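You operate a simulated robot arm through the tools that you are given. There is no shell and no other tool. Be economical: measure what you need, move in short steps, check, and stop when the job is done.

You are at the controls of a simulated robot arm. One attempt, no reset.

JOB
Stack the purple case on the drawer toolbox, clip both latches and pull up the handle.
Fine: the handle ends at the top of its slide; the other case stays where it is.

Only the result counts: the job must be done as asked and must still hold three seconds after the hand-in. Knocking over, shifting, dropping, spilling or breaking anything else fails it.

ROBOT AND FRAMES
A 6-joint arm with a four-finger gripper on a trunk, on a base that drives. Base frame: it is fixed to the floor where the robot stands at the start and does not move with it; the origin is under the middle of the robot, x ahead of it, y to its left, z up; the surface under the hand at the start is at about z = 0.84. Lengths are in m, angles in degrees, forces in N, time in s.
Its first joint turns from -166.0 to 166.0 degrees. Places, roughly: blue latch [0.2, -1.5, 0.5]; orange latch [0.4, -1.5, 0.5]; pull handle [0.3, -1.9, 0.7]; silver catch [0.1, -1.6, 0.4]; top of the drawer toolbox [0.3, -1.7, 0.6]. Payload 3.67 kg.
The TCP is the grasp point between the finger pads, 0.028 m short of the fingertips. In the tool frame z runs along the fingers and y along their closing line. The gripper opens to 0.112 m. The gripper's body begins 0.073 m behind the TCP.
Orientation is that of the tool frame in the base frame, as [roll, pitch, yaw] about the fixed x, y, z axes, in that order (R = Rz(yaw) Ry(pitch) Rx(roll)). With the fingers straight down and closing along the base's y, the tool's x points along the base's -x, its y along +y and its z along -z.

CONTROLS
- The arm moves only by the tool apply_moves. Its argument "rows" is a list of rows, each a list of 7 numbers: the finger opening in m, from 0 to 0.112, then the shift along the tool's x, y, z in m, then the turn, a rotation vector about the tool's x, y, z in rad. In form: [[hand, dx, dy, dz, wx, wy, wz], ...]. A call has 1 to 12 rows; each row shifts and turns the commanded pose from where the row before left it, along the tool's axes as they then stand. Each row takes 0.2 s and may step no farther than 0.05 m and 8.6 degrees from the row before; otherwise, or with a gripper value out of range, the whole call is refused. A pose out of reach is approached as far as the arm can. The call stops where the force on the tool passes 40 N (or 10 N more than at its start, if that is more) or the arm is blocked; 0.2 s more then pass. The fingers move at their own pace and stop on an object; they squeeze with about 42 N. The grip force told is the motor's: it shows also when the fingers shut on nothing. Time passes only in rows, and 0.2 s behind the last, so rows that do not move let the fingers close. The reply holds the time, the measured pose of the TCP, the force on the tool along the base axes, the opening and the grip force, in the units named above and with some noise, with the torque about the TCP (base axes, N m) and any sound that the robot's microphone picked up, and new pictures: "pictures" is both (left out), scene, wrist or none.
- Cameras (640 x 400 px; columns grow to the right, rows downward): "scene" is now at [0.1008, 0.2498, 1.3196]; the picture's right is [0.23, -0.97, 0.00], its down [-0.60, -0.14, -0.79] and it looks along [0.77, 0.18, -0.61] (base axes); focal length 266 px, centre (320, 200). "wrist" rides on the gripper at [0.06, -0.018, -0.104] in the tool frame; the picture's right is [0.29, 0.96, 0.00], its down [-0.80, 0.24, -0.55] and it looks along [-0.53, 0.16, 0.83] (tool axes); focal length 234 px, centre (320, 200). There is no depth. A picture from a camera that has moved, and an enlarged one, comes with that camera's place and axes in the base frame and with its lens. The place of the scene camera against the robot may be out by one fixed shift of up to 0.018 m in any direction.
- roll_base(legs): drives the robot by 1 to 6 legs, each [ahead, left, turn to the left] in m, m and degrees, along the robot's own axes; the way and the turn of a leg run together, so that a leg with both is an arc; at most 1.5 m and 180 degrees a leg. The arm and the cameras ride along, it lands a little off, and it stops where it bumps. It gives what a move gives, and a new picture of the scene camera.
- turn_head(pan, tilt): turns the head with the scene camera to pan (to the left, within 143 degrees either way) and tilt (down, from -29 to 69), counted from straight ahead of the robot. It gives what a move gives, and a new picture of the scene camera.
- close_up(camera, box): a new picture of the part [left, top, right, bottom] of that camera's present view, enlarged. No time passes.
- close_job(): hands the job in; it is judged then, once.

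Work in short steps. Places have to be worked out from the pictures, the camera data and where the tool is seen: move nearer, look again, correct. Check each grasp and each placing, and mend what went wrong. You have 120 turns and 260 pictures in all, those below and enlarged ones among them. Open the gripper and draw the arm clear of the work before you hand the job in, unless the task says otherwise; then end with one line.

The tools are called after "Request:" by a JSON object that holds its "op" and its "data". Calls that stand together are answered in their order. apply_moves: Moves the arm, as the interface text tells. Its arguments: {"type":"object","properties":{"rows":{"type":"array"},"pictures":{"type":"string","enum":["both","scene","wrist","none"]}},"required":["rows"]} The other tools are called the same way: roll_base (legs) drives the base; turn_head (pan, tilt) turns the head that bears the scene camera; close_up (camera, box) takes an enlarged picture of a part of a camera's view; close_job () hands the job in.

At the start:

```text
clock: 0.0
eef_pos: [0.527, 0.1727, 1.1118]
orientation: [-179.9, 0.1, -180.0]
ft_force: [-0.4, 0.1, 0.4]
ft_torque: [0.02, 0.04, -0.01]
opening: 0.1118
gripper_force: 0.0
robot x, y, heading: [-0.0001, 0.0003, -0.2]
head pan, tilt: [13.4, 37.9]
```

scene: 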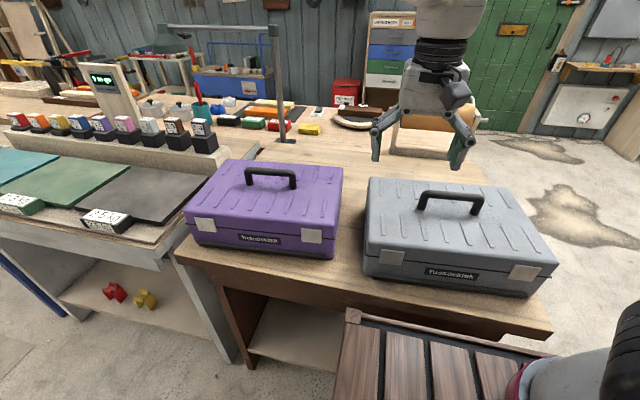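
wrist: 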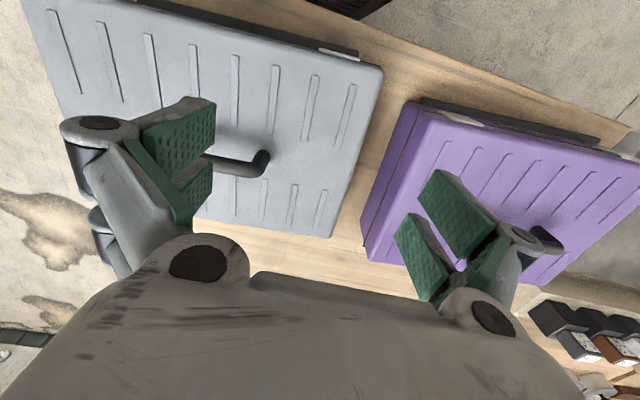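

The purple case sits on the bench ahead, with the grey case to its right. The drawer toolbox should be to the robot's right, so I turn the head there first.

Request:
{"op": "turn_head", "data": {"pan": -80, "tilt": 30}}

Request:
{"op": "close_up", "data": {"camera": "scene", "box": [220, 120, 420, 320]}}

```text
clock: 1.7
eef_pos: [0.5275, 0.1746, 1.1123]
orientation: [179.9, 0.0, 179.9]
ft_force: [0.6, -0.9, 0.0]
ft_torque: [0.01, 0.02, -0.01]
opening: 0.1118
gripper_force: 0.0
robot x, y, heading: [-0.002, -0.0009, 0.0]
head pan, tilt: [-80.0, 30.0]
camera scene: at [0.0325, 0.1408, 1.3317], right [-0.98, -0.17, 0.0], down [-0.09, 0.49, -0.87], along [0.15, -0.85, -0.5], focal length 266 px, centre (320, 200)
```

scene: 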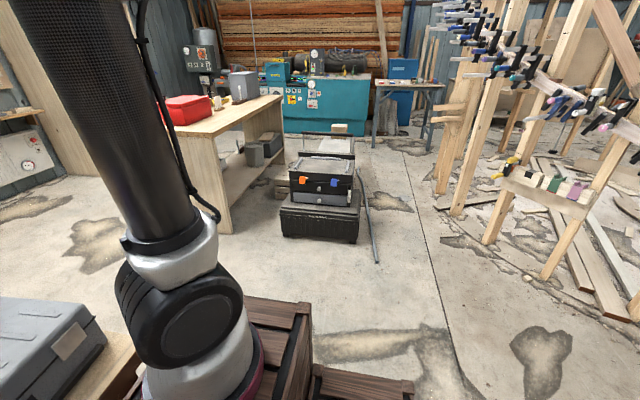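

```text
2.00 times, centred on (320, 220) of scene
camera zoom: at [0.0325, 0.1408, 1.3317], right [-0.98, -0.17, 0.0], down [-0.09, 0.49, -0.87], along [0.15, -0.85, -0.5], focal length 531 px, centre (320, 160)
```

zoom: 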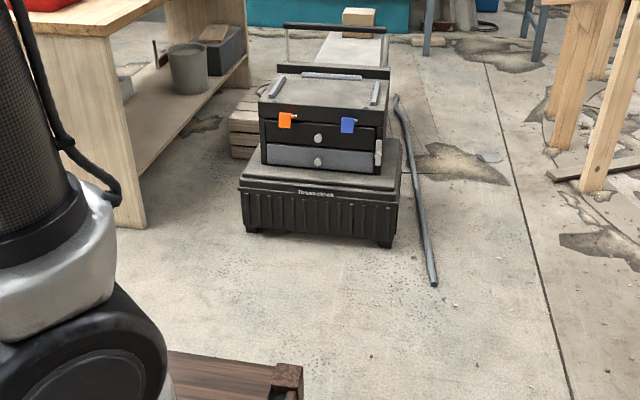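

The drawer toolbox stack stands to the right, with its orange and blue latches facing the robot and a pull handle behind it. Back to the purple case: its handle bar runs roughly along y, so I turn the gripper 90° to close along x, and turn the head back to the bench.

Request:
{"op": "apply_moves", "data": {"rows": [[0.112, 0, 0.0, 0, 0, 0, 0.1428], [0.112, 0, 0.0, 0, 0, 0, 0.1428], [0.112, 0, 0.0, 0, 0, 0, 0.1428], [0.112, 0, 0.0, 0, 0, 0, 0.1428], [0.112, 0, 0.0, 0, 0, 0, 0.1428], [0.112, 0, 0.0, 0, 0, 0, 0.1428], [0.112, 0, 0.0, 0, 0, 0, 0.1428], [0.112, 0, 0.0, 0, 0, 0, 0.1428], [0.112, 0, 0.0, 0, 0, 0, 0.1428], [0.112, 0, 0.0, 0, 0, 0, 0.1428], [0.112, 0, 0.0, 0, 0, 0, 0.1428]], "pictures": "none"}}

Request:
{"op": "turn_head", "data": {"pan": 30, "tilt": 40}}

```text
clock: 4.1
eef_pos: [0.5268, 0.174, 1.1118]
orientation: [-180.0, -0.1, 89.9]
ft_force: [0.1, -0.2, -0.2]
ft_torque: [-0.02, -0.02, 0.01]
opening: 0.1118
gripper_force: 0.0
robot x, y, heading: [-0.0019, 0.0006, 0.1]
head pan, tilt: [-80.0, 30.0]
```

```text
clock: 6.0
eef_pos: [0.526, 0.174, 1.1118]
orientation: [-180.0, 0.1, 90.2]
ft_force: [-0.7, 0.6, 0.7]
ft_torque: [0.03, 0.03, 0.0]
opening: 0.112
gripper_force: 0.0
robot x, y, heading: [0.0013, 0.0003, 0.0]
head pan, tilt: [30.0, 40.0]
camera scene: at [0.0904, 0.2723, 1.3164], right [0.5, -0.87, 0.0], down [-0.56, -0.32, -0.77], along [0.66, 0.38, -0.64], focal length 266 px, centre (320, 200)
```

scene: 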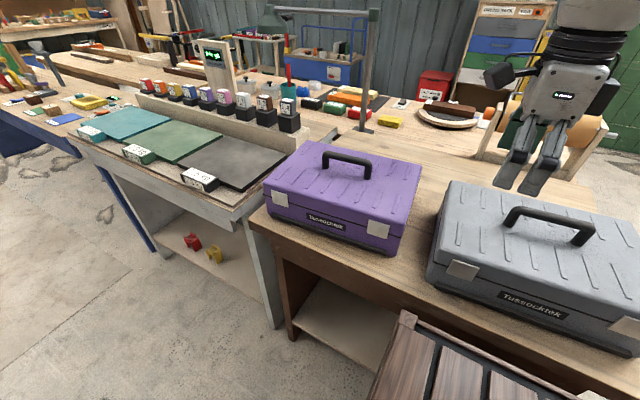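

The handle centre looks to be near (0.575, 0.48), with the case turned about 13° left. I move above it with that yaw and look through the wrist camera.

Request:
{"op": "apply_moves", "data": {"rows": [[0.112, 0.044, 0.007, 0, 0, 0, 0], [0.112, 0.044, 0.007, 0, 0, 0, 0], [0.112, 0.044, 0.007, 0, 0, 0, 0], [0.112, 0.044, 0.007, 0, 0, 0, 0], [0.112, 0.044, 0.007, 0, 0, 0, 0], [0.112, 0.044, 0.007, 0, 0, 0, 0], [0.112, 0.042, 0.007, 0, 0, 0, 0], [0.112, 0, 0, 0, 0, 0, -0.114], [0.112, 0, 0, 0, 0, 0, -0.114]]}}

```text
clock: 8.0
eef_pos: [0.5773, 0.4805, 1.1131]
orientation: [180.0, 0.0, 103.2]
ft_force: [-0.4, 0.1, 0.2]
ft_torque: [0.04, -0.02, 0.03]
opening: 0.112
gripper_force: 0.1
robot x, y, heading: [-0.0022, -0.0011, -0.3]
head pan, tilt: [30.0, 40.0]
camera scene: at [0.0903, 0.2724, 1.3164], right [0.5, -0.87, 0.0], down [-0.56, -0.32, -0.77], along [0.66, 0.38, -0.64], focal length 266 px, centre (320, 200)
camera wrist: at [0.5449, 0.5329, 1.2175], right [0.87, 0.5, 0.0], down [0.42, -0.72, 0.55], along [0.28, -0.48, -0.83], focal length 234 px, centre (320, 200)
```

scene: 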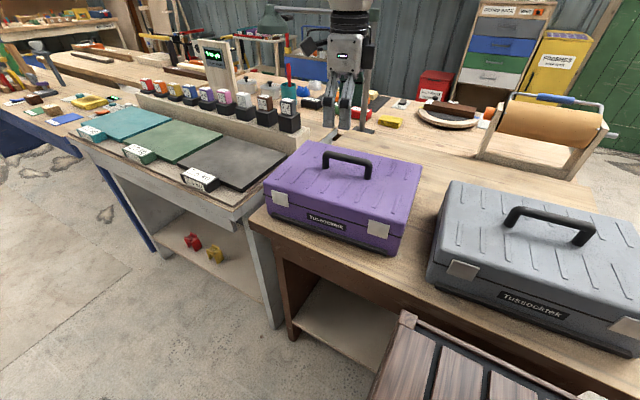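
wrist: 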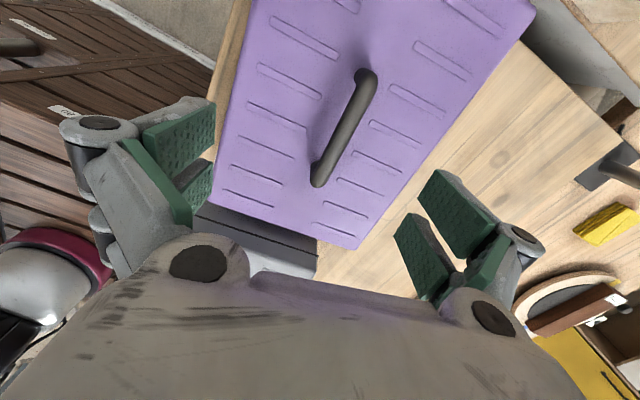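

The wrist view puts the bar's centre near (0.597, 0.478) with a yaw of about 8.5°. I correct for that and come part way down.

Request:
{"op": "apply_moves", "data": {"rows": [[0.112, 0, 0, 0, 0, 0, 0.08], [0.112, -0.003, 0.019, 0, 0, 0, 0], [0.112, 0, 0, 0.03, 0, 0, 0], [0.112, 0, 0, 0.03, 0, 0, 0]]}}

```text
clock: 9.0
eef_pos: [0.5963, 0.479, 1.0534]
orientation: [180.0, 0.1, 98.5]
ft_force: [-0.3, -1.6, 1.6]
ft_torque: [0.04, -0.02, 0.02]
opening: 0.1118
gripper_force: 0.2
robot x, y, heading: [0.0021, 0.0011, 0.1]
head pan, tilt: [30.0, 40.0]
camera scene: at [0.0902, 0.2723, 1.3164], right [0.5, -0.87, 0.0], down [-0.56, -0.32, -0.77], along [0.66, 0.38, -0.64], focal length 266 px, centre (320, 200)
camera wrist: at [0.569, 0.5342, 1.1586], right [0.9, 0.43, 0.0], down [0.35, -0.75, 0.55], along [0.24, -0.5, -0.83], focal length 234 px, centre (320, 200)
```

scene: 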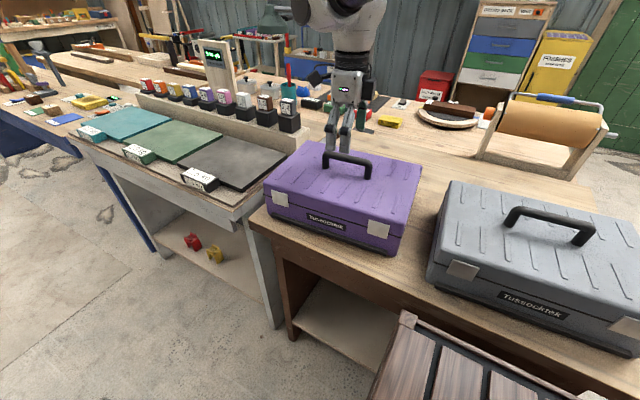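
wrist: 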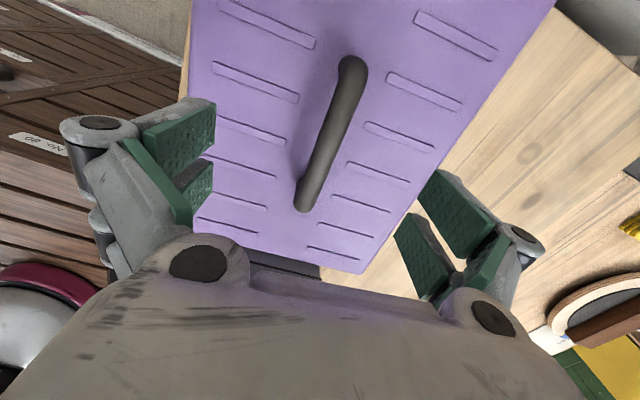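

The bar sits between the fingers and only slightly off in y. I descend further and check the height.

Request:
{"op": "apply_moves", "data": {"rows": [[0.112, 0, 0.003, 0.02, 0, 0, 0.03], [0.112, 0, 0, 0.02, 0, 0, 0]]}}

Request:
{"op": "close_up", "data": {"camera": "scene", "box": [260, 80, 440, 260]}}

```text
clock: 9.6
eef_pos: [0.5976, 0.4804, 1.0131]
orientation: [180.0, 0.0, 96.8]
ft_force: [0.5, -0.1, 0.5]
ft_torque: [0.02, -0.02, 0.04]
opening: 0.1119
gripper_force: 0.1
robot x, y, heading: [0.0005, -0.0014, 0.2]
head pan, tilt: [30.0, 40.0]
camera scene: at [0.0903, 0.2723, 1.3164], right [0.5, -0.87, 0.0], down [-0.56, -0.32, -0.77], along [0.66, 0.38, -0.64], focal length 266 px, centre (320, 200)
camera wrist: at [0.5733, 0.5362, 1.1176], right [0.92, 0.4, 0.0], down [0.33, -0.76, 0.55], along [0.22, -0.51, -0.83], focal length 234 px, centre (320, 200)
```

scene: 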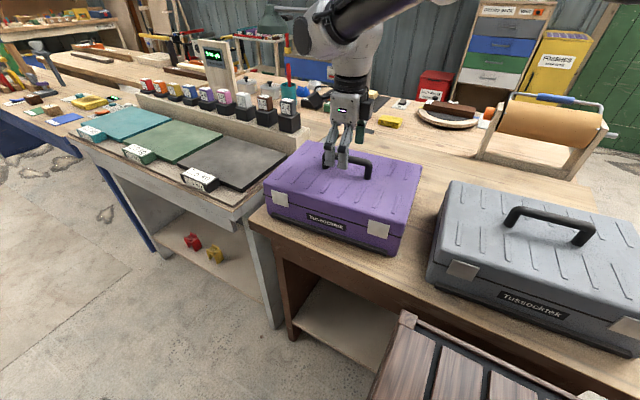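
wrist: 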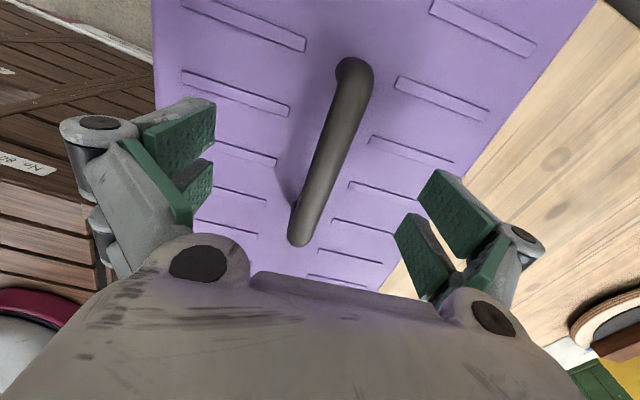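

```text
2.22 times, centred on (350, 170) of scene
camera zoom: at [0.0903, 0.2723, 1.3164], right [0.5, -0.87, 0.0], down [-0.56, -0.32, -0.77], along [0.66, 0.38, -0.64], focal length 590 px, centre (253, 267)
```

zoom: 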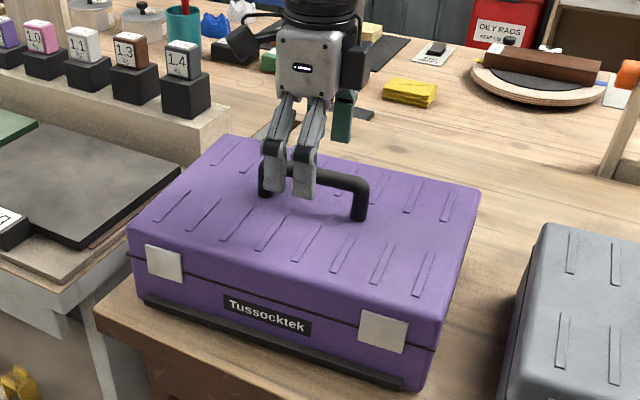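

By triangulation the bar lies at about z 0.985–0.995, centred near (0.601, 0.474). I lower the TCP to about 0.988, nudge it, and close.

Request:
{"op": "apply_moves", "data": {"rows": [[0.112, -0.006, 0.003, 0.0125, 0, 0, 0], [0.112, 0, 0, 0.0125, 0, 0, 0], [0.0, 0, 0, 0, 0, 0, 0], [0.0, 0, 0, 0, 0, 0, 0], [0.0, 0, 0, 0, 0, 0, 0]]}}

Request:
{"op": "close_up", "data": {"camera": "scene", "box": [260, 80, 440, 260]}}

```text
clock: 10.8
eef_pos: [0.6005, 0.4746, 0.9873]
orientation: [-180.0, 0.0, 96.8]
ft_force: [-0.5, -2.2, 4.1]
ft_torque: [0.3, -0.04, -1.12]
opening: 0.0165
gripper_force: 42.0
robot x, y, heading: [0.0007, -0.0043, 0.0]
head pan, tilt: [30.0, 40.0]
camera scene: at [0.0904, 0.2724, 1.3164], right [0.5, -0.87, 0.0], down [-0.56, -0.32, -0.77], along [0.66, 0.38, -0.64], focal length 266 px, centre (320, 200)
camera wrist: at [0.5767, 0.5306, 1.0929], right [0.92, 0.4, 0.0], down [0.33, -0.76, 0.55], along [0.22, -0.51, -0.83], focal length 234 px, centre (320, 200)
```

scene: 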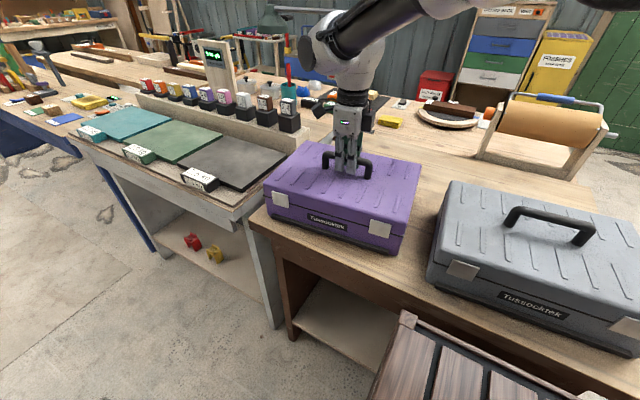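
wrist: 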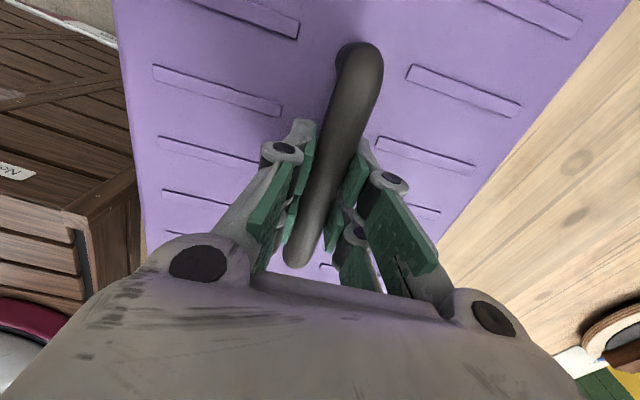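

```text
2.22 times, centred on (350, 170) of scene
camera zoom: at [0.0904, 0.2724, 1.3164], right [0.5, -0.87, 0.0], down [-0.56, -0.32, -0.77], along [0.66, 0.38, -0.64], focal length 590 px, centre (253, 267)
```

zoom: 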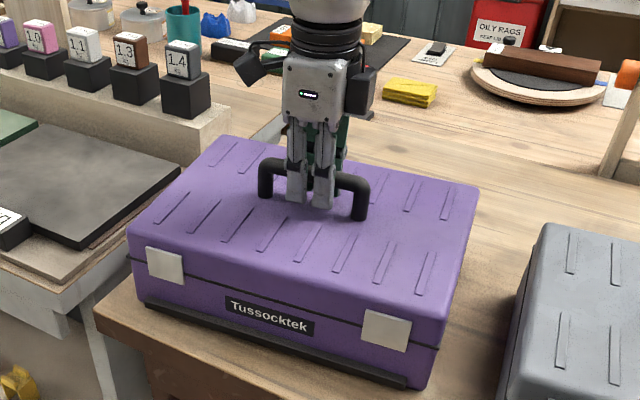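

The bar is gripped, 16.5 mm wide and near the middle. I lift gently and check the weight.

Request:
{"op": "apply_moves", "data": {"rows": [[0.0, 0, 0, -0.01, 0, 0, 0], [0.0, 0, 0, -0.02, 0, 0, 0], [0.0, 0, 0, -0.03, 0, 0, 0], [0.0, 0, 0, -0.03, 0, 0, 0], [0.0, 0, 0, -0.03, 0, 0, 0]]}}

```text
clock: 12.0
eef_pos: [0.6013, 0.4745, 1.1066]
orientation: [-179.9, 0.1, 96.8]
ft_force: [0.5, 0.3, -13.6]
ft_torque: [-0.03, 0.02, -0.02]
opening: 0.0168
gripper_force: 41.5
robot x, y, heading: [0.0018, 0.0019, -0.1]
head pan, tilt: [30.0, 40.0]
camera scene: at [0.0908, 0.2728, 1.3162], right [0.5, -0.87, 0.0], down [-0.56, -0.32, -0.77], along [0.66, 0.38, -0.64], focal length 266 px, centre (320, 200)
camera wrist: at [0.5761, 0.5308, 1.2118], right [0.92, 0.4, 0.0], down [0.33, -0.76, 0.55], along [0.22, -0.51, -0.83], focal length 234 px, centre (320, 200)
```

scene: 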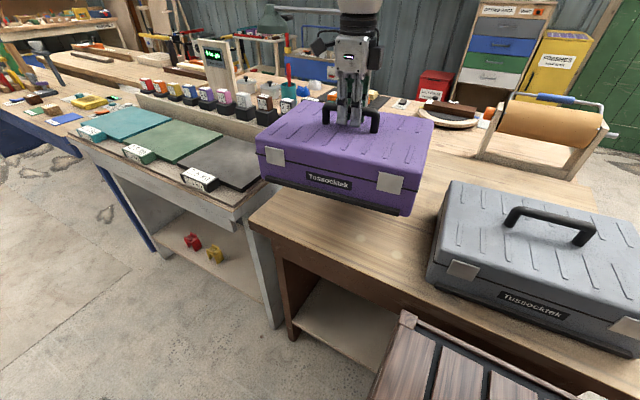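
wrist: 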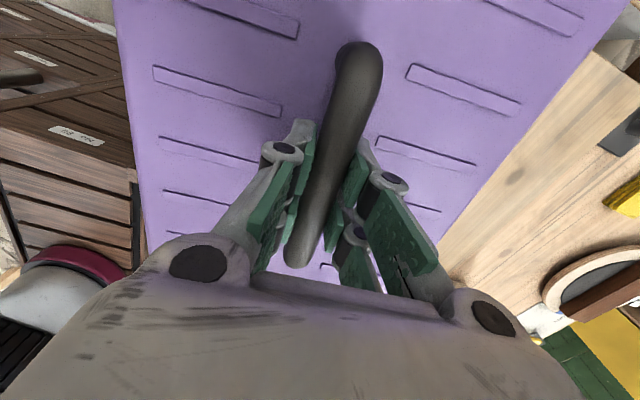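

The case hangs level and weighs about 1.4 kg. I raise it well above the grey case, then swing it back in front of the robot.

Request:
{"op": "apply_moves", "data": {"rows": [[0.0, 0, 0, -0.04, 0, 0, 0], [0.0, 0, 0, -0.04, 0, 0, 0], [0.0, 0, 0, -0.04, 0, 0, 0], [0.0, 0, 0, -0.04, 0, 0, 0], [0.0, -0.03, -0.01, 0, 0, 0, 0], [0.0, -0.04, -0.01, 0, 0, 0, 0], [0.0, -0.04, -0.01, 0, 0, 0, 0], [0.0, -0.04, -0.01, 0, 0, 0, 0], [0.0, -0.04, -0.01, 0, 0, 0, 0]], "pictures": "none"}}

Request:
{"op": "turn_head", "data": {"pan": -100, "tilt": 30}}

```text
clock: 14.0
eef_pos: [0.5751, 0.281, 1.2674]
orientation: [-180.0, 0.0, 96.7]
ft_force: [0.4, 0.2, -13.2]
ft_torque: [-0.05, -0.01, -0.02]
opening: 0.0165
gripper_force: 41.9
robot x, y, heading: [0.0013, 0.0013, 0.1]
head pan, tilt: [30.0, 40.0]
```

```text
clock: 16.1
eef_pos: [0.5748, 0.2816, 1.266]
orientation: [-179.9, 0.1, 96.9]
ft_force: [-0.1, 0.0, -12.1]
ft_torque: [-0.03, 0.0, 0.0]
opening: 0.0166
gripper_force: 41.8
robot x, y, heading: [-0.002, 0.0019, 0.2]
head pan, tilt: [-100.0, 30.0]
camera scene: at [0.0014, 0.1409, 1.3317], right [-0.98, 0.17, 0.0], down [0.09, 0.49, -0.87], along [-0.15, -0.85, -0.5], focal length 266 px, centre (320, 200)
```

scene: 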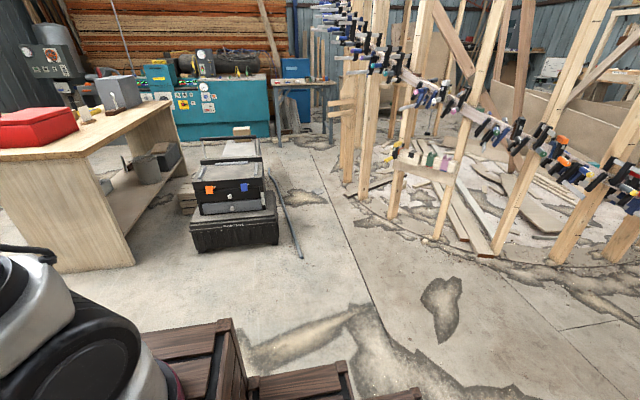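

The toolbox is seen to the right with clear floor in between. I back off a little from the bench, then strafe right.

Request:
{"op": "roll_base", "data": {"legs": [[-0.2, 0, 0], [0, -0.5, 0]]}}

```text
clock: 20.2
eef_pos: [0.3776, -0.222, 1.2675]
orientation: [180.0, 0.0, 96.6]
ft_force: [0.1, -0.3, -12.0]
ft_torque: [-0.01, 0.02, 0.02]
opening: 0.0165
gripper_force: 41.4
robot x, y, heading: [-0.1991, -0.5002, -0.4]
head pan, tilt: [-100.0, 30.0]
camera scene: at [-0.197, -0.3596, 1.3317], right [-0.98, 0.18, 0.0], down [0.09, 0.49, -0.87], along [-0.15, -0.85, -0.5], focal length 266 px, centre (320, 200)
```

scene: 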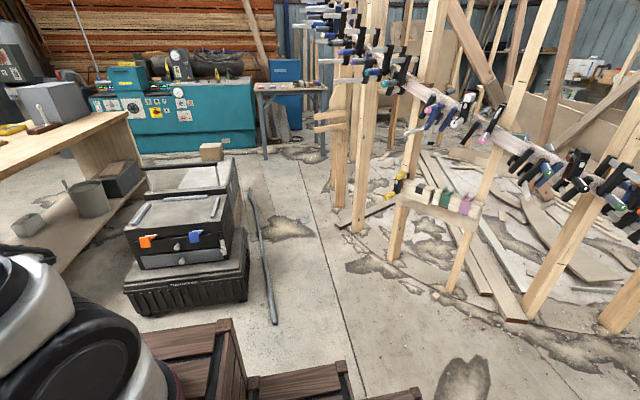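

The floor ahead is clear and the crate-like body rides along with the robot. I turn right 90° to face the toolbox.

Request:
{"op": "roll_base", "data": {"legs": [[0, 0, -90]]}}

Request:
{"op": "turn_head", "data": {"pan": 0, "tilt": 40}}

```text
clock: 24.4
eef_pos: [0.0842, -1.0737, 1.2663]
orientation: [-180.0, 0.0, 7.0]
ft_force: [-0.3, -0.7, -11.8]
ft_torque: [0.02, 0.03, 0.0]
opening: 0.0164
gripper_force: 42.4
robot x, y, heading: [-0.1998, -0.4994, -89.9]
head pan, tilt: [-100.0, 30.0]
camera scene: at [-0.0762, -0.4898, 1.3317], right [0.17, 0.99, 0.0], down [0.49, -0.08, -0.87], along [-0.85, 0.15, -0.5], focal length 266 px, centre (320, 200)
```

scene: 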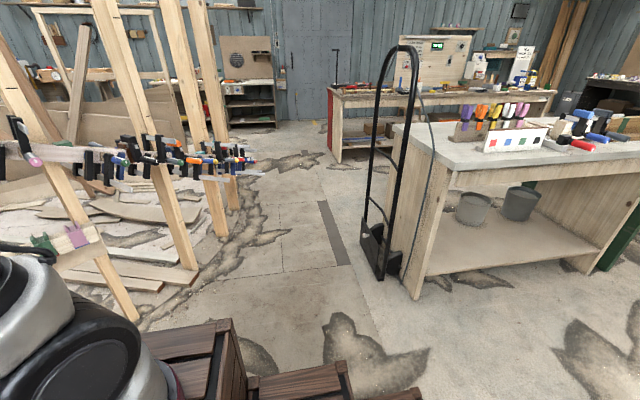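

```text
clock: 26.2
eef_pos: [0.0851, -1.0738, 1.2667]
orientation: [-179.9, 0.0, 7.1]
ft_force: [0.9, -0.5, -12.2]
ft_torque: [-0.02, -0.01, 0.0]
opening: 0.0166
gripper_force: 41.8
robot x, y, heading: [-0.1954, -0.4998, -89.6]
head pan, tilt: [0.0, 40.0]
camera scene: at [0.0134, -0.59, 1.3163], right [-1.0, 0.0, 0.0], down [0.0, 0.64, -0.77], along [0.0, -0.77, -0.64], focal length 266 px, centre (320, 200)
```

scene: 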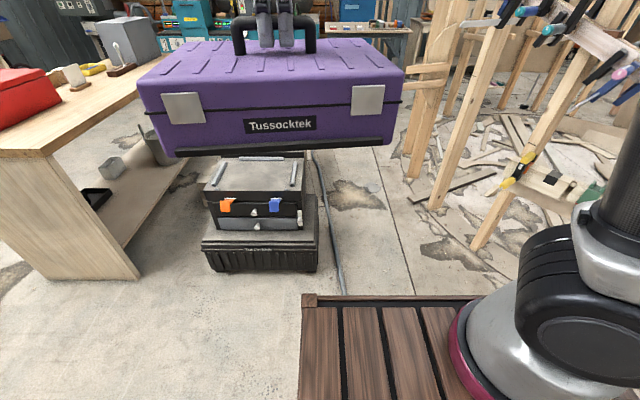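

A good view of the toolbox: its centre is near x 0.29 and its front near y −1.45. I strafe left to line up with it and drive part way forward.

Request:
{"op": "roll_base", "data": {"legs": [[0, 0.49, 0], [0.3, 0, 0]]}}

Request:
{"op": "turn_head", "data": {"pan": -12, "tilt": 48}}

```text
clock: 29.0
eef_pos: [0.5565, -1.066, 1.2651]
orientation: [-179.8, 0.2, 9.6]
ft_force: [0.7, 0.6, -12.2]
ft_torque: [0.01, 0.01, -0.01]
opening: 0.0163
gripper_force: 41.1
robot x, y, heading: [0.2468, -0.5096, -87.1]
head pan, tilt: [0.0, 40.0]
stopped in leg 1: the robot was blocked; the commanded pose is now the measured one
camera scene: at [0.4643, -0.5843, 1.3163], right [-1.0, -0.05, 0.0], down [-0.03, 0.64, -0.77], along [0.04, -0.76, -0.64], focal length 266 px, centre (320, 200)
```

scene: 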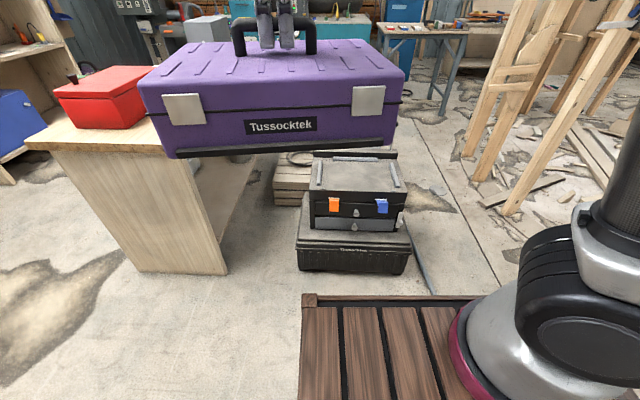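

```text
clock: 29.8
eef_pos: [0.5564, -1.0655, 1.2661]
orientation: [-179.9, 0.1, 9.6]
ft_force: [0.1, -0.2, -12.2]
ft_torque: [-0.03, 0.01, 0.01]
opening: 0.0166
gripper_force: 42.5
robot x, y, heading: [0.2478, -0.5036, -87.2]
head pan, tilt: [-12.0, 48.0]
camera scene: at [0.4476, -0.5773, 1.3049], right [-0.99, 0.16, 0.0], down [0.12, 0.73, -0.67], along [-0.11, -0.66, -0.74], focal length 266 px, centre (320, 200)
```

scene: 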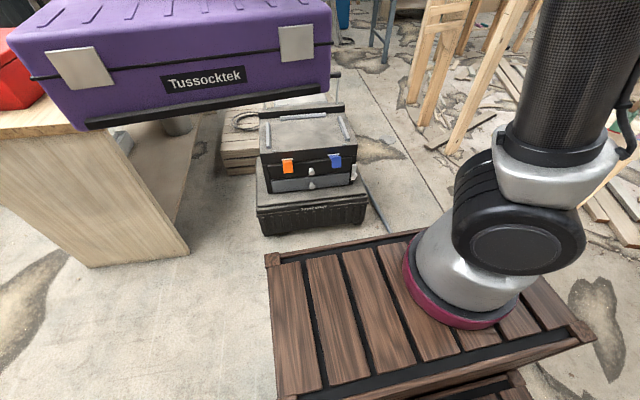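

The base's left side bumped something, most likely the bench end. I step slightly right, correct the heading, and then drive forward.

Request:
{"op": "roll_base", "data": {"legs": [[0, -0.04, 0], [0.32, 0, -2.8]]}}

Request:
{"op": "turn_head", "data": {"pan": 110, "tilt": 35}}

```text
clock: 32.4
eef_pos: [0.4956, -1.4023, 1.2661]
orientation: [-179.9, 0.0, 6.7]
ft_force: [-0.1, -0.3, -12.9]
ft_torque: [0.02, 0.03, -0.01]
opening: 0.0165
gripper_force: 42.2
robot x, y, heading: [0.214, -0.8254, -90.1]
head pan, tilt: [-12.0, 48.0]
camera scene: at [0.4107, -0.9106, 1.3049], right [-0.98, 0.21, 0.0], down [0.15, 0.73, -0.67], along [-0.14, -0.65, -0.74], focal length 266 px, centre (320, 200)
```

scene: 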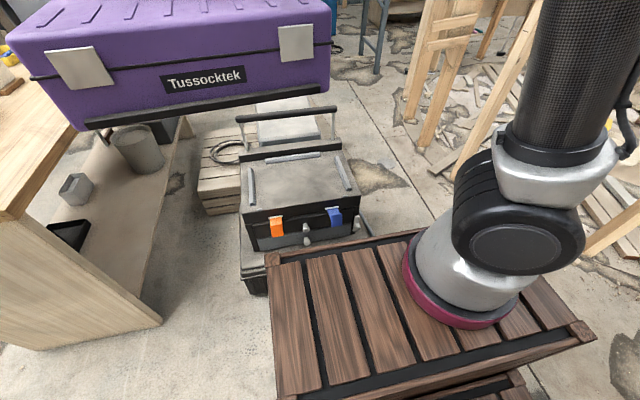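

```text
clock: 34.4
eef_pos: [0.4954, -1.4026, 1.2657]
orientation: [-179.9, 0.1, 6.7]
ft_force: [0.0, -0.6, -12.3]
ft_torque: [0.01, 0.06, -0.05]
opening: 0.0164
gripper_force: 41.9
robot x, y, heading: [0.2161, -0.8281, -89.9]
head pan, tilt: [110.0, 35.0]
camera scene: at [0.51, -0.8035, 1.3239], right [0.34, -0.94, 0.0], down [-0.54, -0.2, -0.82], along [0.77, 0.28, -0.57], focal length 266 px, centre (320, 200)
```

scene: 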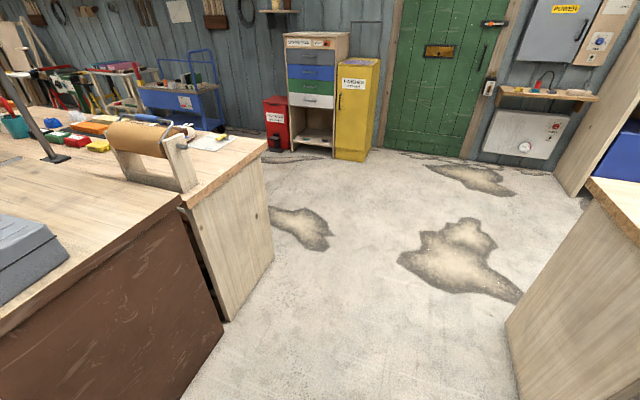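

The grey case is unmoved. I turn back to the toolbox and zoom in to find its pose and see how the latches work.

Request:
{"op": "turn_head", "data": {"pan": 15, "tilt": 50}}

Request:
{"op": "turn_head", "data": {"pan": -12, "tilt": 48}}

Request:
{"op": "close_up", "data": {"camera": "scene", "box": [190, 80, 400, 300]}}

```text
clock: 36.1
eef_pos: [0.4964, -1.403, 1.2666]
orientation: [-179.9, 0.0, 6.7]
ft_force: [-0.7, 0.2, -12.9]
ft_torque: [0.0, 0.04, 0.0]
opening: 0.0167
gripper_force: 41.7
robot x, y, heading: [0.2122, -0.8252, -90.0]
head pan, tilt: [15.0, 50.0]
camera scene: at [0.4471, -0.9079, 1.3022], right [-0.97, -0.26, 0.0], down [-0.2, 0.74, -0.64], along [0.17, -0.62, -0.77], focal length 266 px, centre (320, 200)
```

scene: 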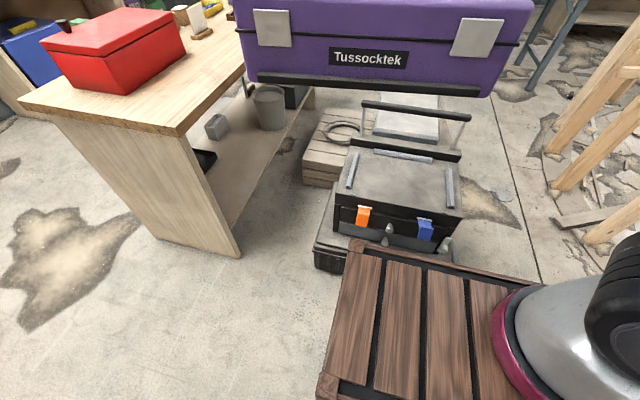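

```text
clock: 37.0
eef_pos: [0.4956, -1.403, 1.2659]
orientation: [-179.8, 0.1, 6.7]
ft_force: [0.2, 0.2, -11.9]
ft_torque: [0.02, 0.03, 0.02]
opening: 0.0166
gripper_force: 41.9
robot x, y, heading: [0.2131, -0.8278, -90.0]
head pan, tilt: [-12.0, 48.0]
camera scene: at [0.4108, -0.9106, 1.3049], right [-0.98, 0.21, 0.0], down [0.15, 0.73, -0.67], along [-0.14, -0.65, -0.74], focal length 266 px, centre (320, 200)
```

scene: 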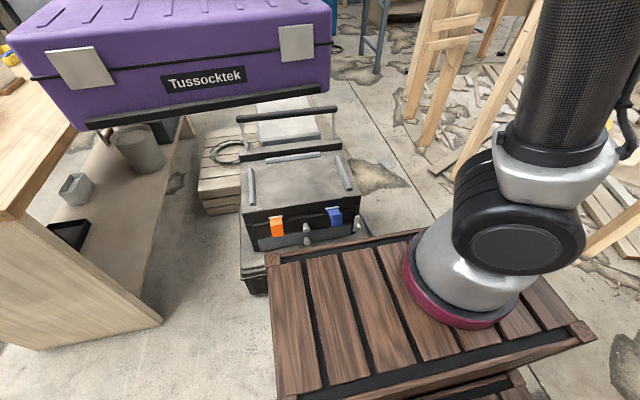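

```text
1.82 times, centred on (295, 190) of scene
camera zoom: at [0.4108, -0.9106, 1.3049], right [-0.98, 0.21, 0.0], down [0.15, 0.73, -0.67], along [-0.14, -0.65, -0.74], focal length 483 px, centre (366, 218)
```

zoom: 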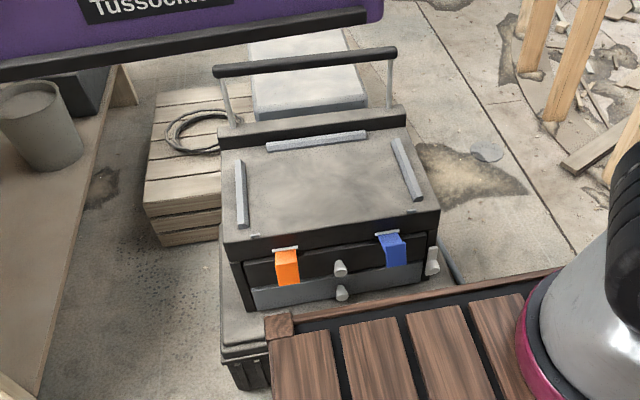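

Measured with z ≈ 0.6, the toolbox top centre is near (0.34, −1.65) with a yaw of about 0–1°, and rails stand on the left, right and back. I bring the case above it at height with its yaw corrected, then look.

Request:
{"op": "apply_moves", "data": {"rows": [[0.0, 0, 0, 0, 0, 0, 0.1], [0.0, -0.026, 0.041, 0, 0, 0, 0], [0.0, -0.026, 0.041, 0, 0, 0, 0], [0.0, -0.026, 0.041, 0, 0, 0, 0], [0.0, -0.026, 0.041, 0, 0, 0, 0], [0.0, -0.026, 0.041, 0, 0, 0, 0], [0.0, -0.026, 0.041, 0, 0, 0, 0], [0.0, 0, 0, 0.05, 0, 0, 0], [0.0, 0, 0, 0.05, 0, 0, 0], [0.0, 0, 0, 0.05, 0, 0, 0], [0.0, 0, 0, 0.05, 0, 0, 0]]}}

Request:
{"op": "turn_head", "data": {"pan": 3, "tilt": 42}}

```text
clock: 39.4
eef_pos: [0.3431, -1.6485, 1.067]
orientation: [-180.0, 0.1, 1.0]
ft_force: [-0.9, -0.4, -11.5]
ft_torque: [0.05, 0.0, 0.04]
opening: 0.0163
gripper_force: 42.5
robot x, y, heading: [0.2152, -0.8269, -90.2]
head pan, tilt: [-12.0, 48.0]
camera scene: at [0.4105, -0.9103, 1.3049], right [-0.98, 0.21, 0.0], down [0.15, 0.73, -0.67], along [-0.14, -0.65, -0.74], focal length 266 px, centre (320, 200)
camera wrist: at [0.4038, -1.6309, 1.1717], right [0.3, -0.95, 0.0], down [-0.79, -0.25, 0.55], along [-0.53, -0.17, -0.83], focal length 234 px, centre (320, 200)
```

scene: 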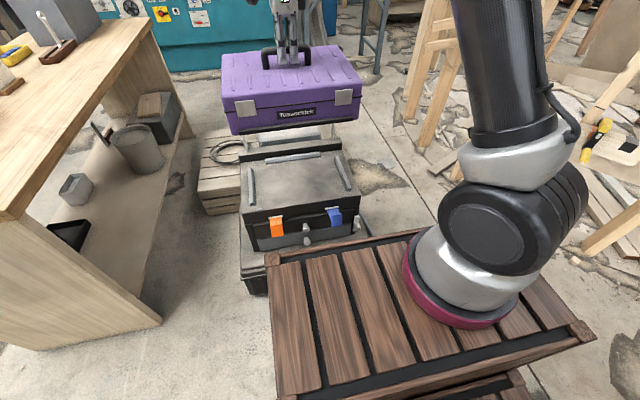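
wrist: 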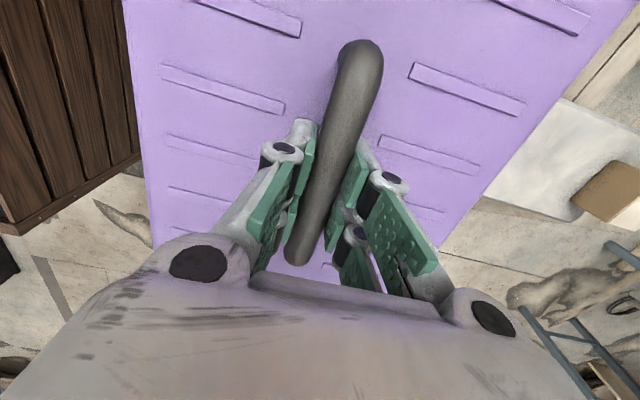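

```text
clock: 40.2
eef_pos: [0.3435, -1.6493, 1.0669]
orientation: [-179.9, 0.1, 1.0]
ft_force: [0.3, 0.7, -13.3]
ft_torque: [0.04, 0.01, 0.03]
opening: 0.0164
gripper_force: 41.8
robot x, y, heading: [0.215, -0.8276, -90.1]
head pan, tilt: [3.0, 42.0]
camera scene: at [0.4313, -0.9172, 1.3134], right [-1.0, -0.05, 0.0], down [-0.03, 0.67, -0.74], along [0.04, -0.74, -0.67], focal length 266 px, centre (320, 200)
```

scene: 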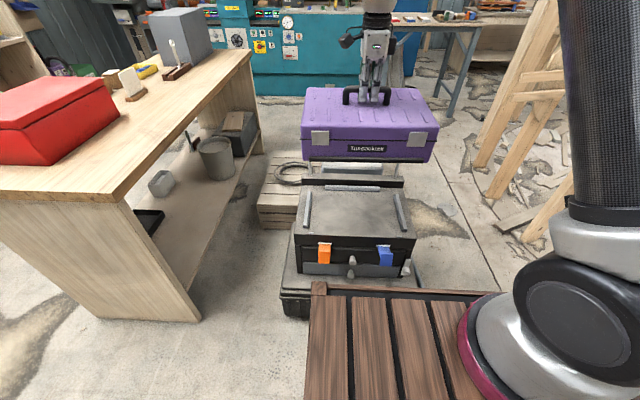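

This is a clean view of both. I zoom in to compare the case with the rails.

Request:
{"op": "close_up", "data": {"camera": "scene", "box": [280, 70, 450, 180]}}

Request:
{"op": "close_up", "data": {"camera": "scene", "box": [270, 170, 440, 300]}}

```text
3.64 times, centred on (365, 125) of scene
camera zoom: at [0.4313, -0.9172, 1.3134], right [-1.0, -0.05, 0.0], down [-0.03, 0.67, -0.74], along [0.04, -0.74, -0.67], focal length 966 px, centre (156, 473)
```

zoom: 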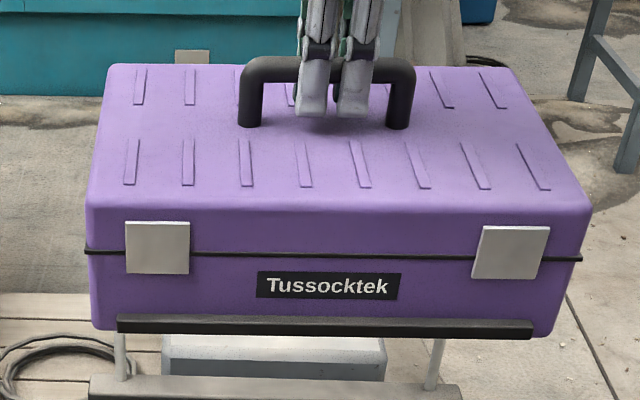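

```text
3.08 times, centred on (355, 235) of scene
camera zoom: at [0.4313, -0.9172, 1.3134], right [-1.0, -0.05, 0.0], down [-0.03, 0.67, -0.74], along [0.04, -0.74, -0.67], focal length 817 px, centre (212, 92)
```

zoom: 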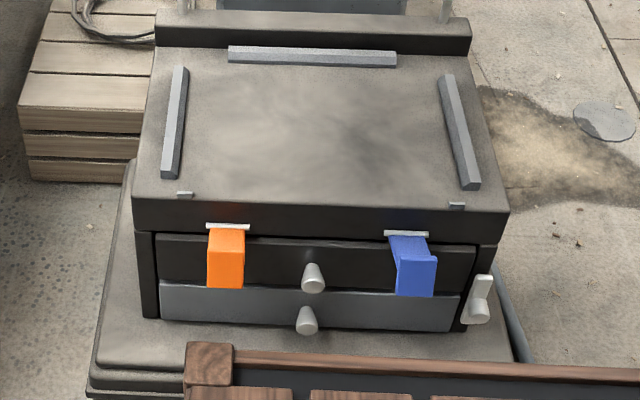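

The case's foot strip (about 0.304 wide, centred at x ≈ 0.338) lines up with the rails (centre x ≈ 0.337). I lower it most of the way and check again.

Request:
{"op": "apply_moves", "data": {"rows": [[0.0, 0, 0, 0.05, 0, 0, 0], [0.0, 0, 0, 0.05, 0, 0, 0], [0.0, 0, 0, 0.05, 0, 0, 0], [0.0, 0, 0, 0.05, 0, 0, 0], [0.0, 0, 0, 0.03, 0, 0, 0]], "pictures": "none"}}

Request:
{"op": "close_up", "data": {"camera": "scene", "box": [270, 130, 440, 280]}}

```text
clock: 41.4
eef_pos: [0.3413, -1.6525, 0.8371]
orientation: [-179.9, 0.1, 1.1]
ft_force: [-0.2, 0.0, -11.4]
ft_torque: [0.01, 0.04, 0.0]
opening: 0.0164
gripper_force: 41.7
robot x, y, heading: [0.2126, -0.834, -89.8]
head pan, tilt: [3.0, 42.0]
```

```text
2.67 times, centred on (355, 205) of scene
camera zoom: at [0.4313, -0.9168, 1.3134], right [-1.0, -0.05, 0.0], down [-0.03, 0.67, -0.74], along [0.04, -0.74, -0.67], focal length 708 px, centre (227, 187)
```

zoom: 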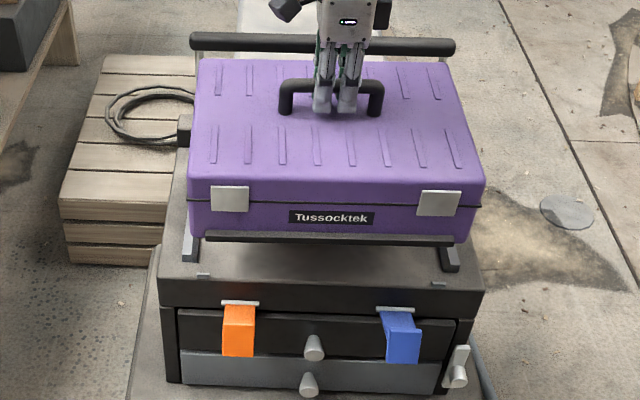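

The gap is about 7–8 cm. I lower another 4 cm and compare the foot with the stubs and rails directly.

Request:
{"op": "apply_moves", "data": {"rows": [[0.0, 0, 0.004, 0.02, 0, 0, 0], [0.0, 0, 0, 0.02, 0, 0, 0]], "pictures": "none"}}

Request:
{"op": "close_up", "data": {"camera": "scene", "box": [290, 170, 410, 250]}}

```text
clock: 42.0
eef_pos: [0.341, -1.6561, 0.7972]
orientation: [180.0, 0.1, 0.9]
ft_force: [-0.4, 0.9, -12.4]
ft_torque: [0.03, 0.04, 0.02]
opening: 0.0168
gripper_force: 42.0
robot x, y, heading: [0.2122, -0.8274, -89.9]
head pan, tilt: [3.0, 42.0]
```

```text
5.00 times, centred on (350, 210) of scene
camera zoom: at [0.4314, -0.917, 1.3134], right [-1.0, -0.05, 0.0], down [-0.03, 0.67, -0.74], along [0.04, -0.74, -0.67], focal length 1328 px, centre (170, 150)
```

zoom: 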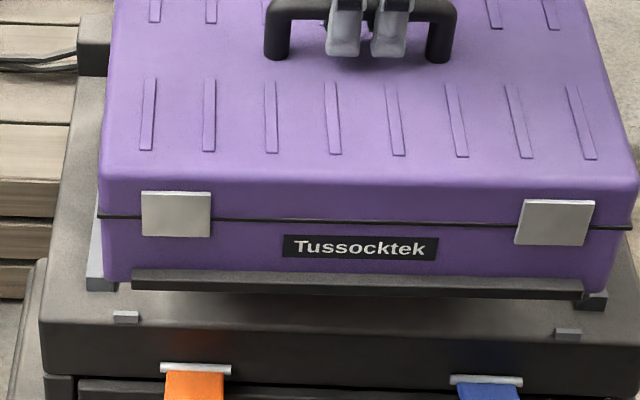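

Comparing several views, the plate is lower than I assumed, at z ≈ 0.56. That puts the seat centre near (0.334, −1.70). I shift back 4.4 cm, trim the yaw by −1.2°, lower 5 cm and look again.

Request:
{"op": "apply_moves", "data": {"rows": [[0.0, -0.003, 0.022, 0, 0, 0, 0.022], [0.0, -0.003, 0.022, 0, 0, 0, 0], [0.0, 0, 0, 0.025, 0, 0, 0], [0.0, 0, 0, 0.025, 0, 0, 0]], "pictures": "none"}}

Request:
{"op": "close_up", "data": {"camera": "scene", "box": [290, 170, 410, 250]}}

```text
clock: 43.0
eef_pos: [0.3366, -1.6981, 0.7476]
orientation: [-179.9, 0.1, -0.3]
ft_force: [-0.1, -0.4, -10.8]
ft_torque: [0.0, 0.03, 0.02]
opening: 0.0167
gripper_force: 41.9
robot x, y, heading: [0.2176, -0.8248, -90.0]
head pan, tilt: [3.0, 42.0]
```

```text
5.00 times, centred on (350, 210) of scene
camera zoom: at [0.4314, -0.917, 1.3134], right [-1.0, -0.05, 0.0], down [-0.03, 0.67, -0.74], along [0.04, -0.74, -0.67], focal length 1328 px, centre (170, 150)
```

zoom: 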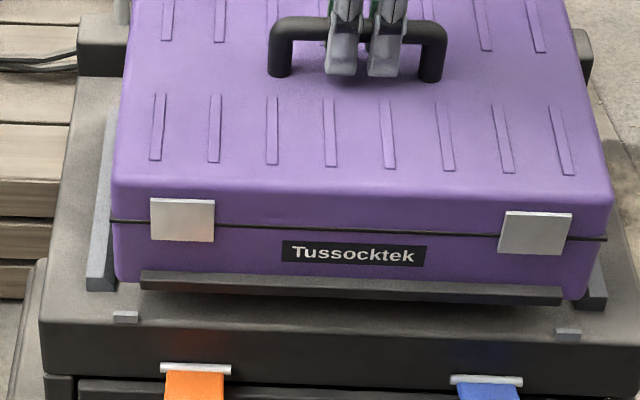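

The body now lies between the side rails. I lower 2 cm more and re-check against the stubs.

Request:
{"op": "apply_moves", "data": {"rows": [[0.0, 0, 0.004, 0.01, 0, 0, 0], [0.0, 0, 0, 0.01, 0, 0, 0]], "pictures": "wrist"}}

Request:
{"op": "close_up", "data": {"camera": "scene", "box": [290, 180, 410, 260]}}

```text
clock: 43.6
eef_pos: [0.3369, -1.7013, 0.726]
orientation: [-180.0, 0.1, -0.2]
ft_force: [-0.6, -0.2, -12.4]
ft_torque: [0.03, 0.04, 0.0]
opening: 0.0166
gripper_force: 41.7
robot x, y, heading: [0.2164, -0.826, -90.1]
head pan, tilt: [3.0, 42.0]
camera wrist: at [0.3974, -1.6854, 0.8314], right [0.28, -0.96, 0.0], down [-0.8, -0.24, 0.56], along [-0.53, -0.16, -0.83], focal length 234 px, centre (320, 200)
```

wrist: 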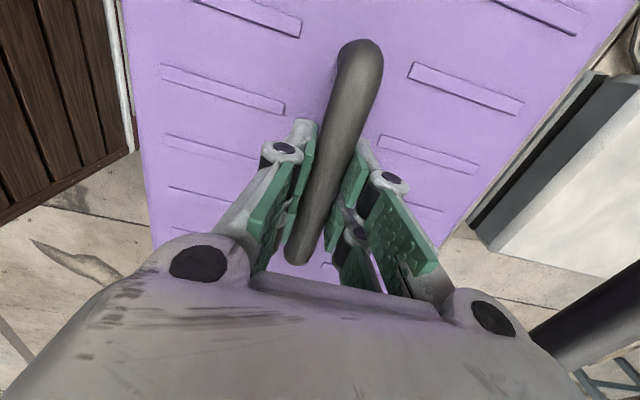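

```text
5.00 times, centred on (350, 220) of scene
camera zoom: at [0.4314, -0.9172, 1.3134], right [-1.0, -0.05, 0.0], down [-0.03, 0.67, -0.74], along [0.04, -0.74, -0.67], focal length 1328 px, centre (170, 100)
```

zoom: 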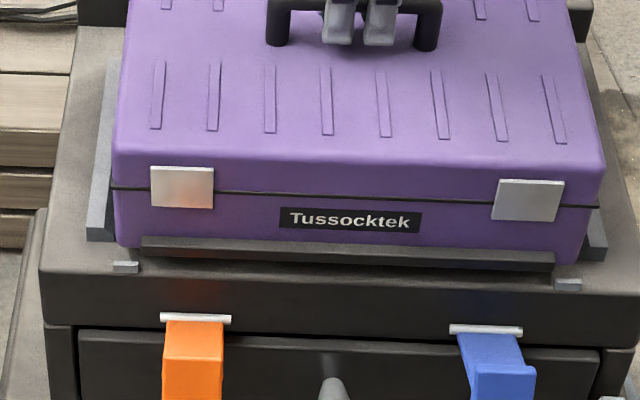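

The strip fits between the stubs sideways, and the body corner needs about 6 mm more backward. I shift and lower in small steps until contact.

Request:
{"op": "apply_moves", "data": {"rows": [[0.0, 0, 0.006, 0, 0, 0, 0], [0.0, 0, 0, 0.005, 0, 0, 0], [0.0, 0, 0, 0.005, 0, 0, 0]], "pictures": "none"}}

Request:
{"op": "close_up", "data": {"camera": "scene", "box": [290, 180, 410, 260]}}

```text
clock: 44.4
eef_pos: [0.3387, -1.7088, 0.7156]
orientation: [-179.9, 0.2, -0.2]
ft_force: [0.3, 0.3, -11.4]
ft_torque: [0.04, 0.01, 0.0]
opening: 0.0167
gripper_force: 41.5
robot x, y, heading: [0.2159, -0.8266, -90.2]
head pan, tilt: [3.0, 42.0]
```

```text
5.00 times, centred on (350, 220) of scene
camera zoom: at [0.4314, -0.9172, 1.3134], right [-1.0, -0.05, 0.0], down [-0.03, 0.67, -0.74], along [0.04, -0.74, -0.67], focal length 1328 px, centre (170, 100)
```

zoom: 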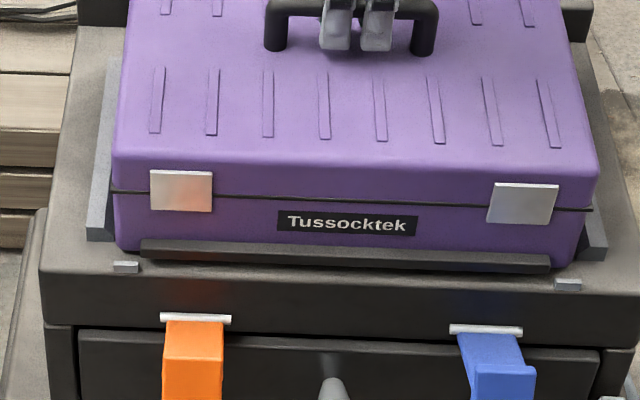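

The case sits about 2 mm left. I nudge it and keep lowering.

Request:
{"op": "apply_moves", "data": {"rows": [[0.0, -0.0025, 0.0, 0.004, 0, 0, 0], [0.0, 0, 0, 0.004, 0, 0, 0], [0.0, 0, 0, 0.003, 0, 0, 0]], "pictures": "none"}}

Request:
{"op": "close_up", "data": {"camera": "scene", "box": [290, 180, 410, 260]}}

```text
clock: 45.2
eef_pos: [0.3354, -1.709, 0.7069]
orientation: [179.9, 0.0, -0.2]
ft_force: [-3.3, 6.9, 30.4]
ft_torque: [0.02, 0.11, -0.37]
opening: 0.0163
gripper_force: 42.4
robot x, y, heading: [0.2132, -0.8274, -90.1]
head pan, tilt: [3.0, 42.0]
```

```text
5.00 times, centred on (350, 220) of scene
camera zoom: at [0.431, -0.9154, 1.3136], right [-1.0, -0.05, 0.0], down [-0.03, 0.67, -0.74], along [0.04, -0.74, -0.67], focal length 1328 px, centre (170, 100)
```

zoom: 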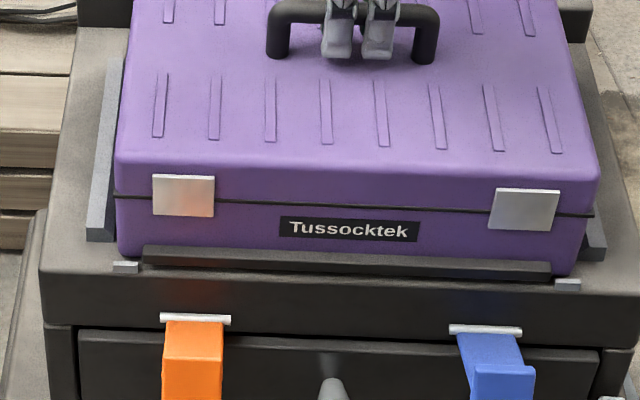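

Contact came at TCP z ≈ 0.707. I zoom in on both front corners to judge whether the case is seated or sitting on a rail.

Request:
{"op": "close_up", "data": {"camera": "scene", "box": [300, 215, 360, 245]}}

Request:
{"op": "close_up", "data": {"camera": "scene", "box": [370, 215, 430, 245]}}

```text
10.67 times, centred on (330, 230) of scene
camera zoom: at [0.431, -0.9154, 1.3136], right [-1.0, -0.05, 0.0], down [-0.03, 0.67, -0.74], along [0.04, -0.74, -0.67], focal length 2833 px, centre (213, -120)
```

zoom: 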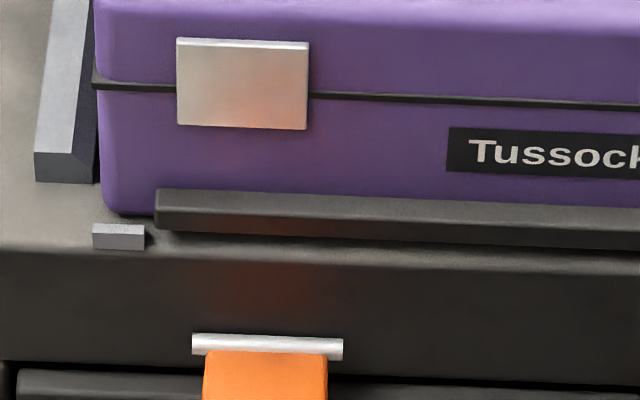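

```text
10.67 times, centred on (400, 230) of scene
camera zoom: at [0.431, -0.9154, 1.3136], right [-1.0, -0.05, 0.0], down [-0.03, 0.67, -0.74], along [0.04, -0.74, -0.67], focal length 2833 px, centre (-533, -120)
```

zoom: 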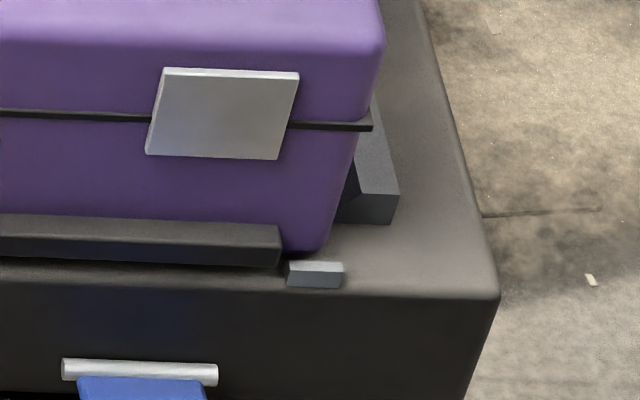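

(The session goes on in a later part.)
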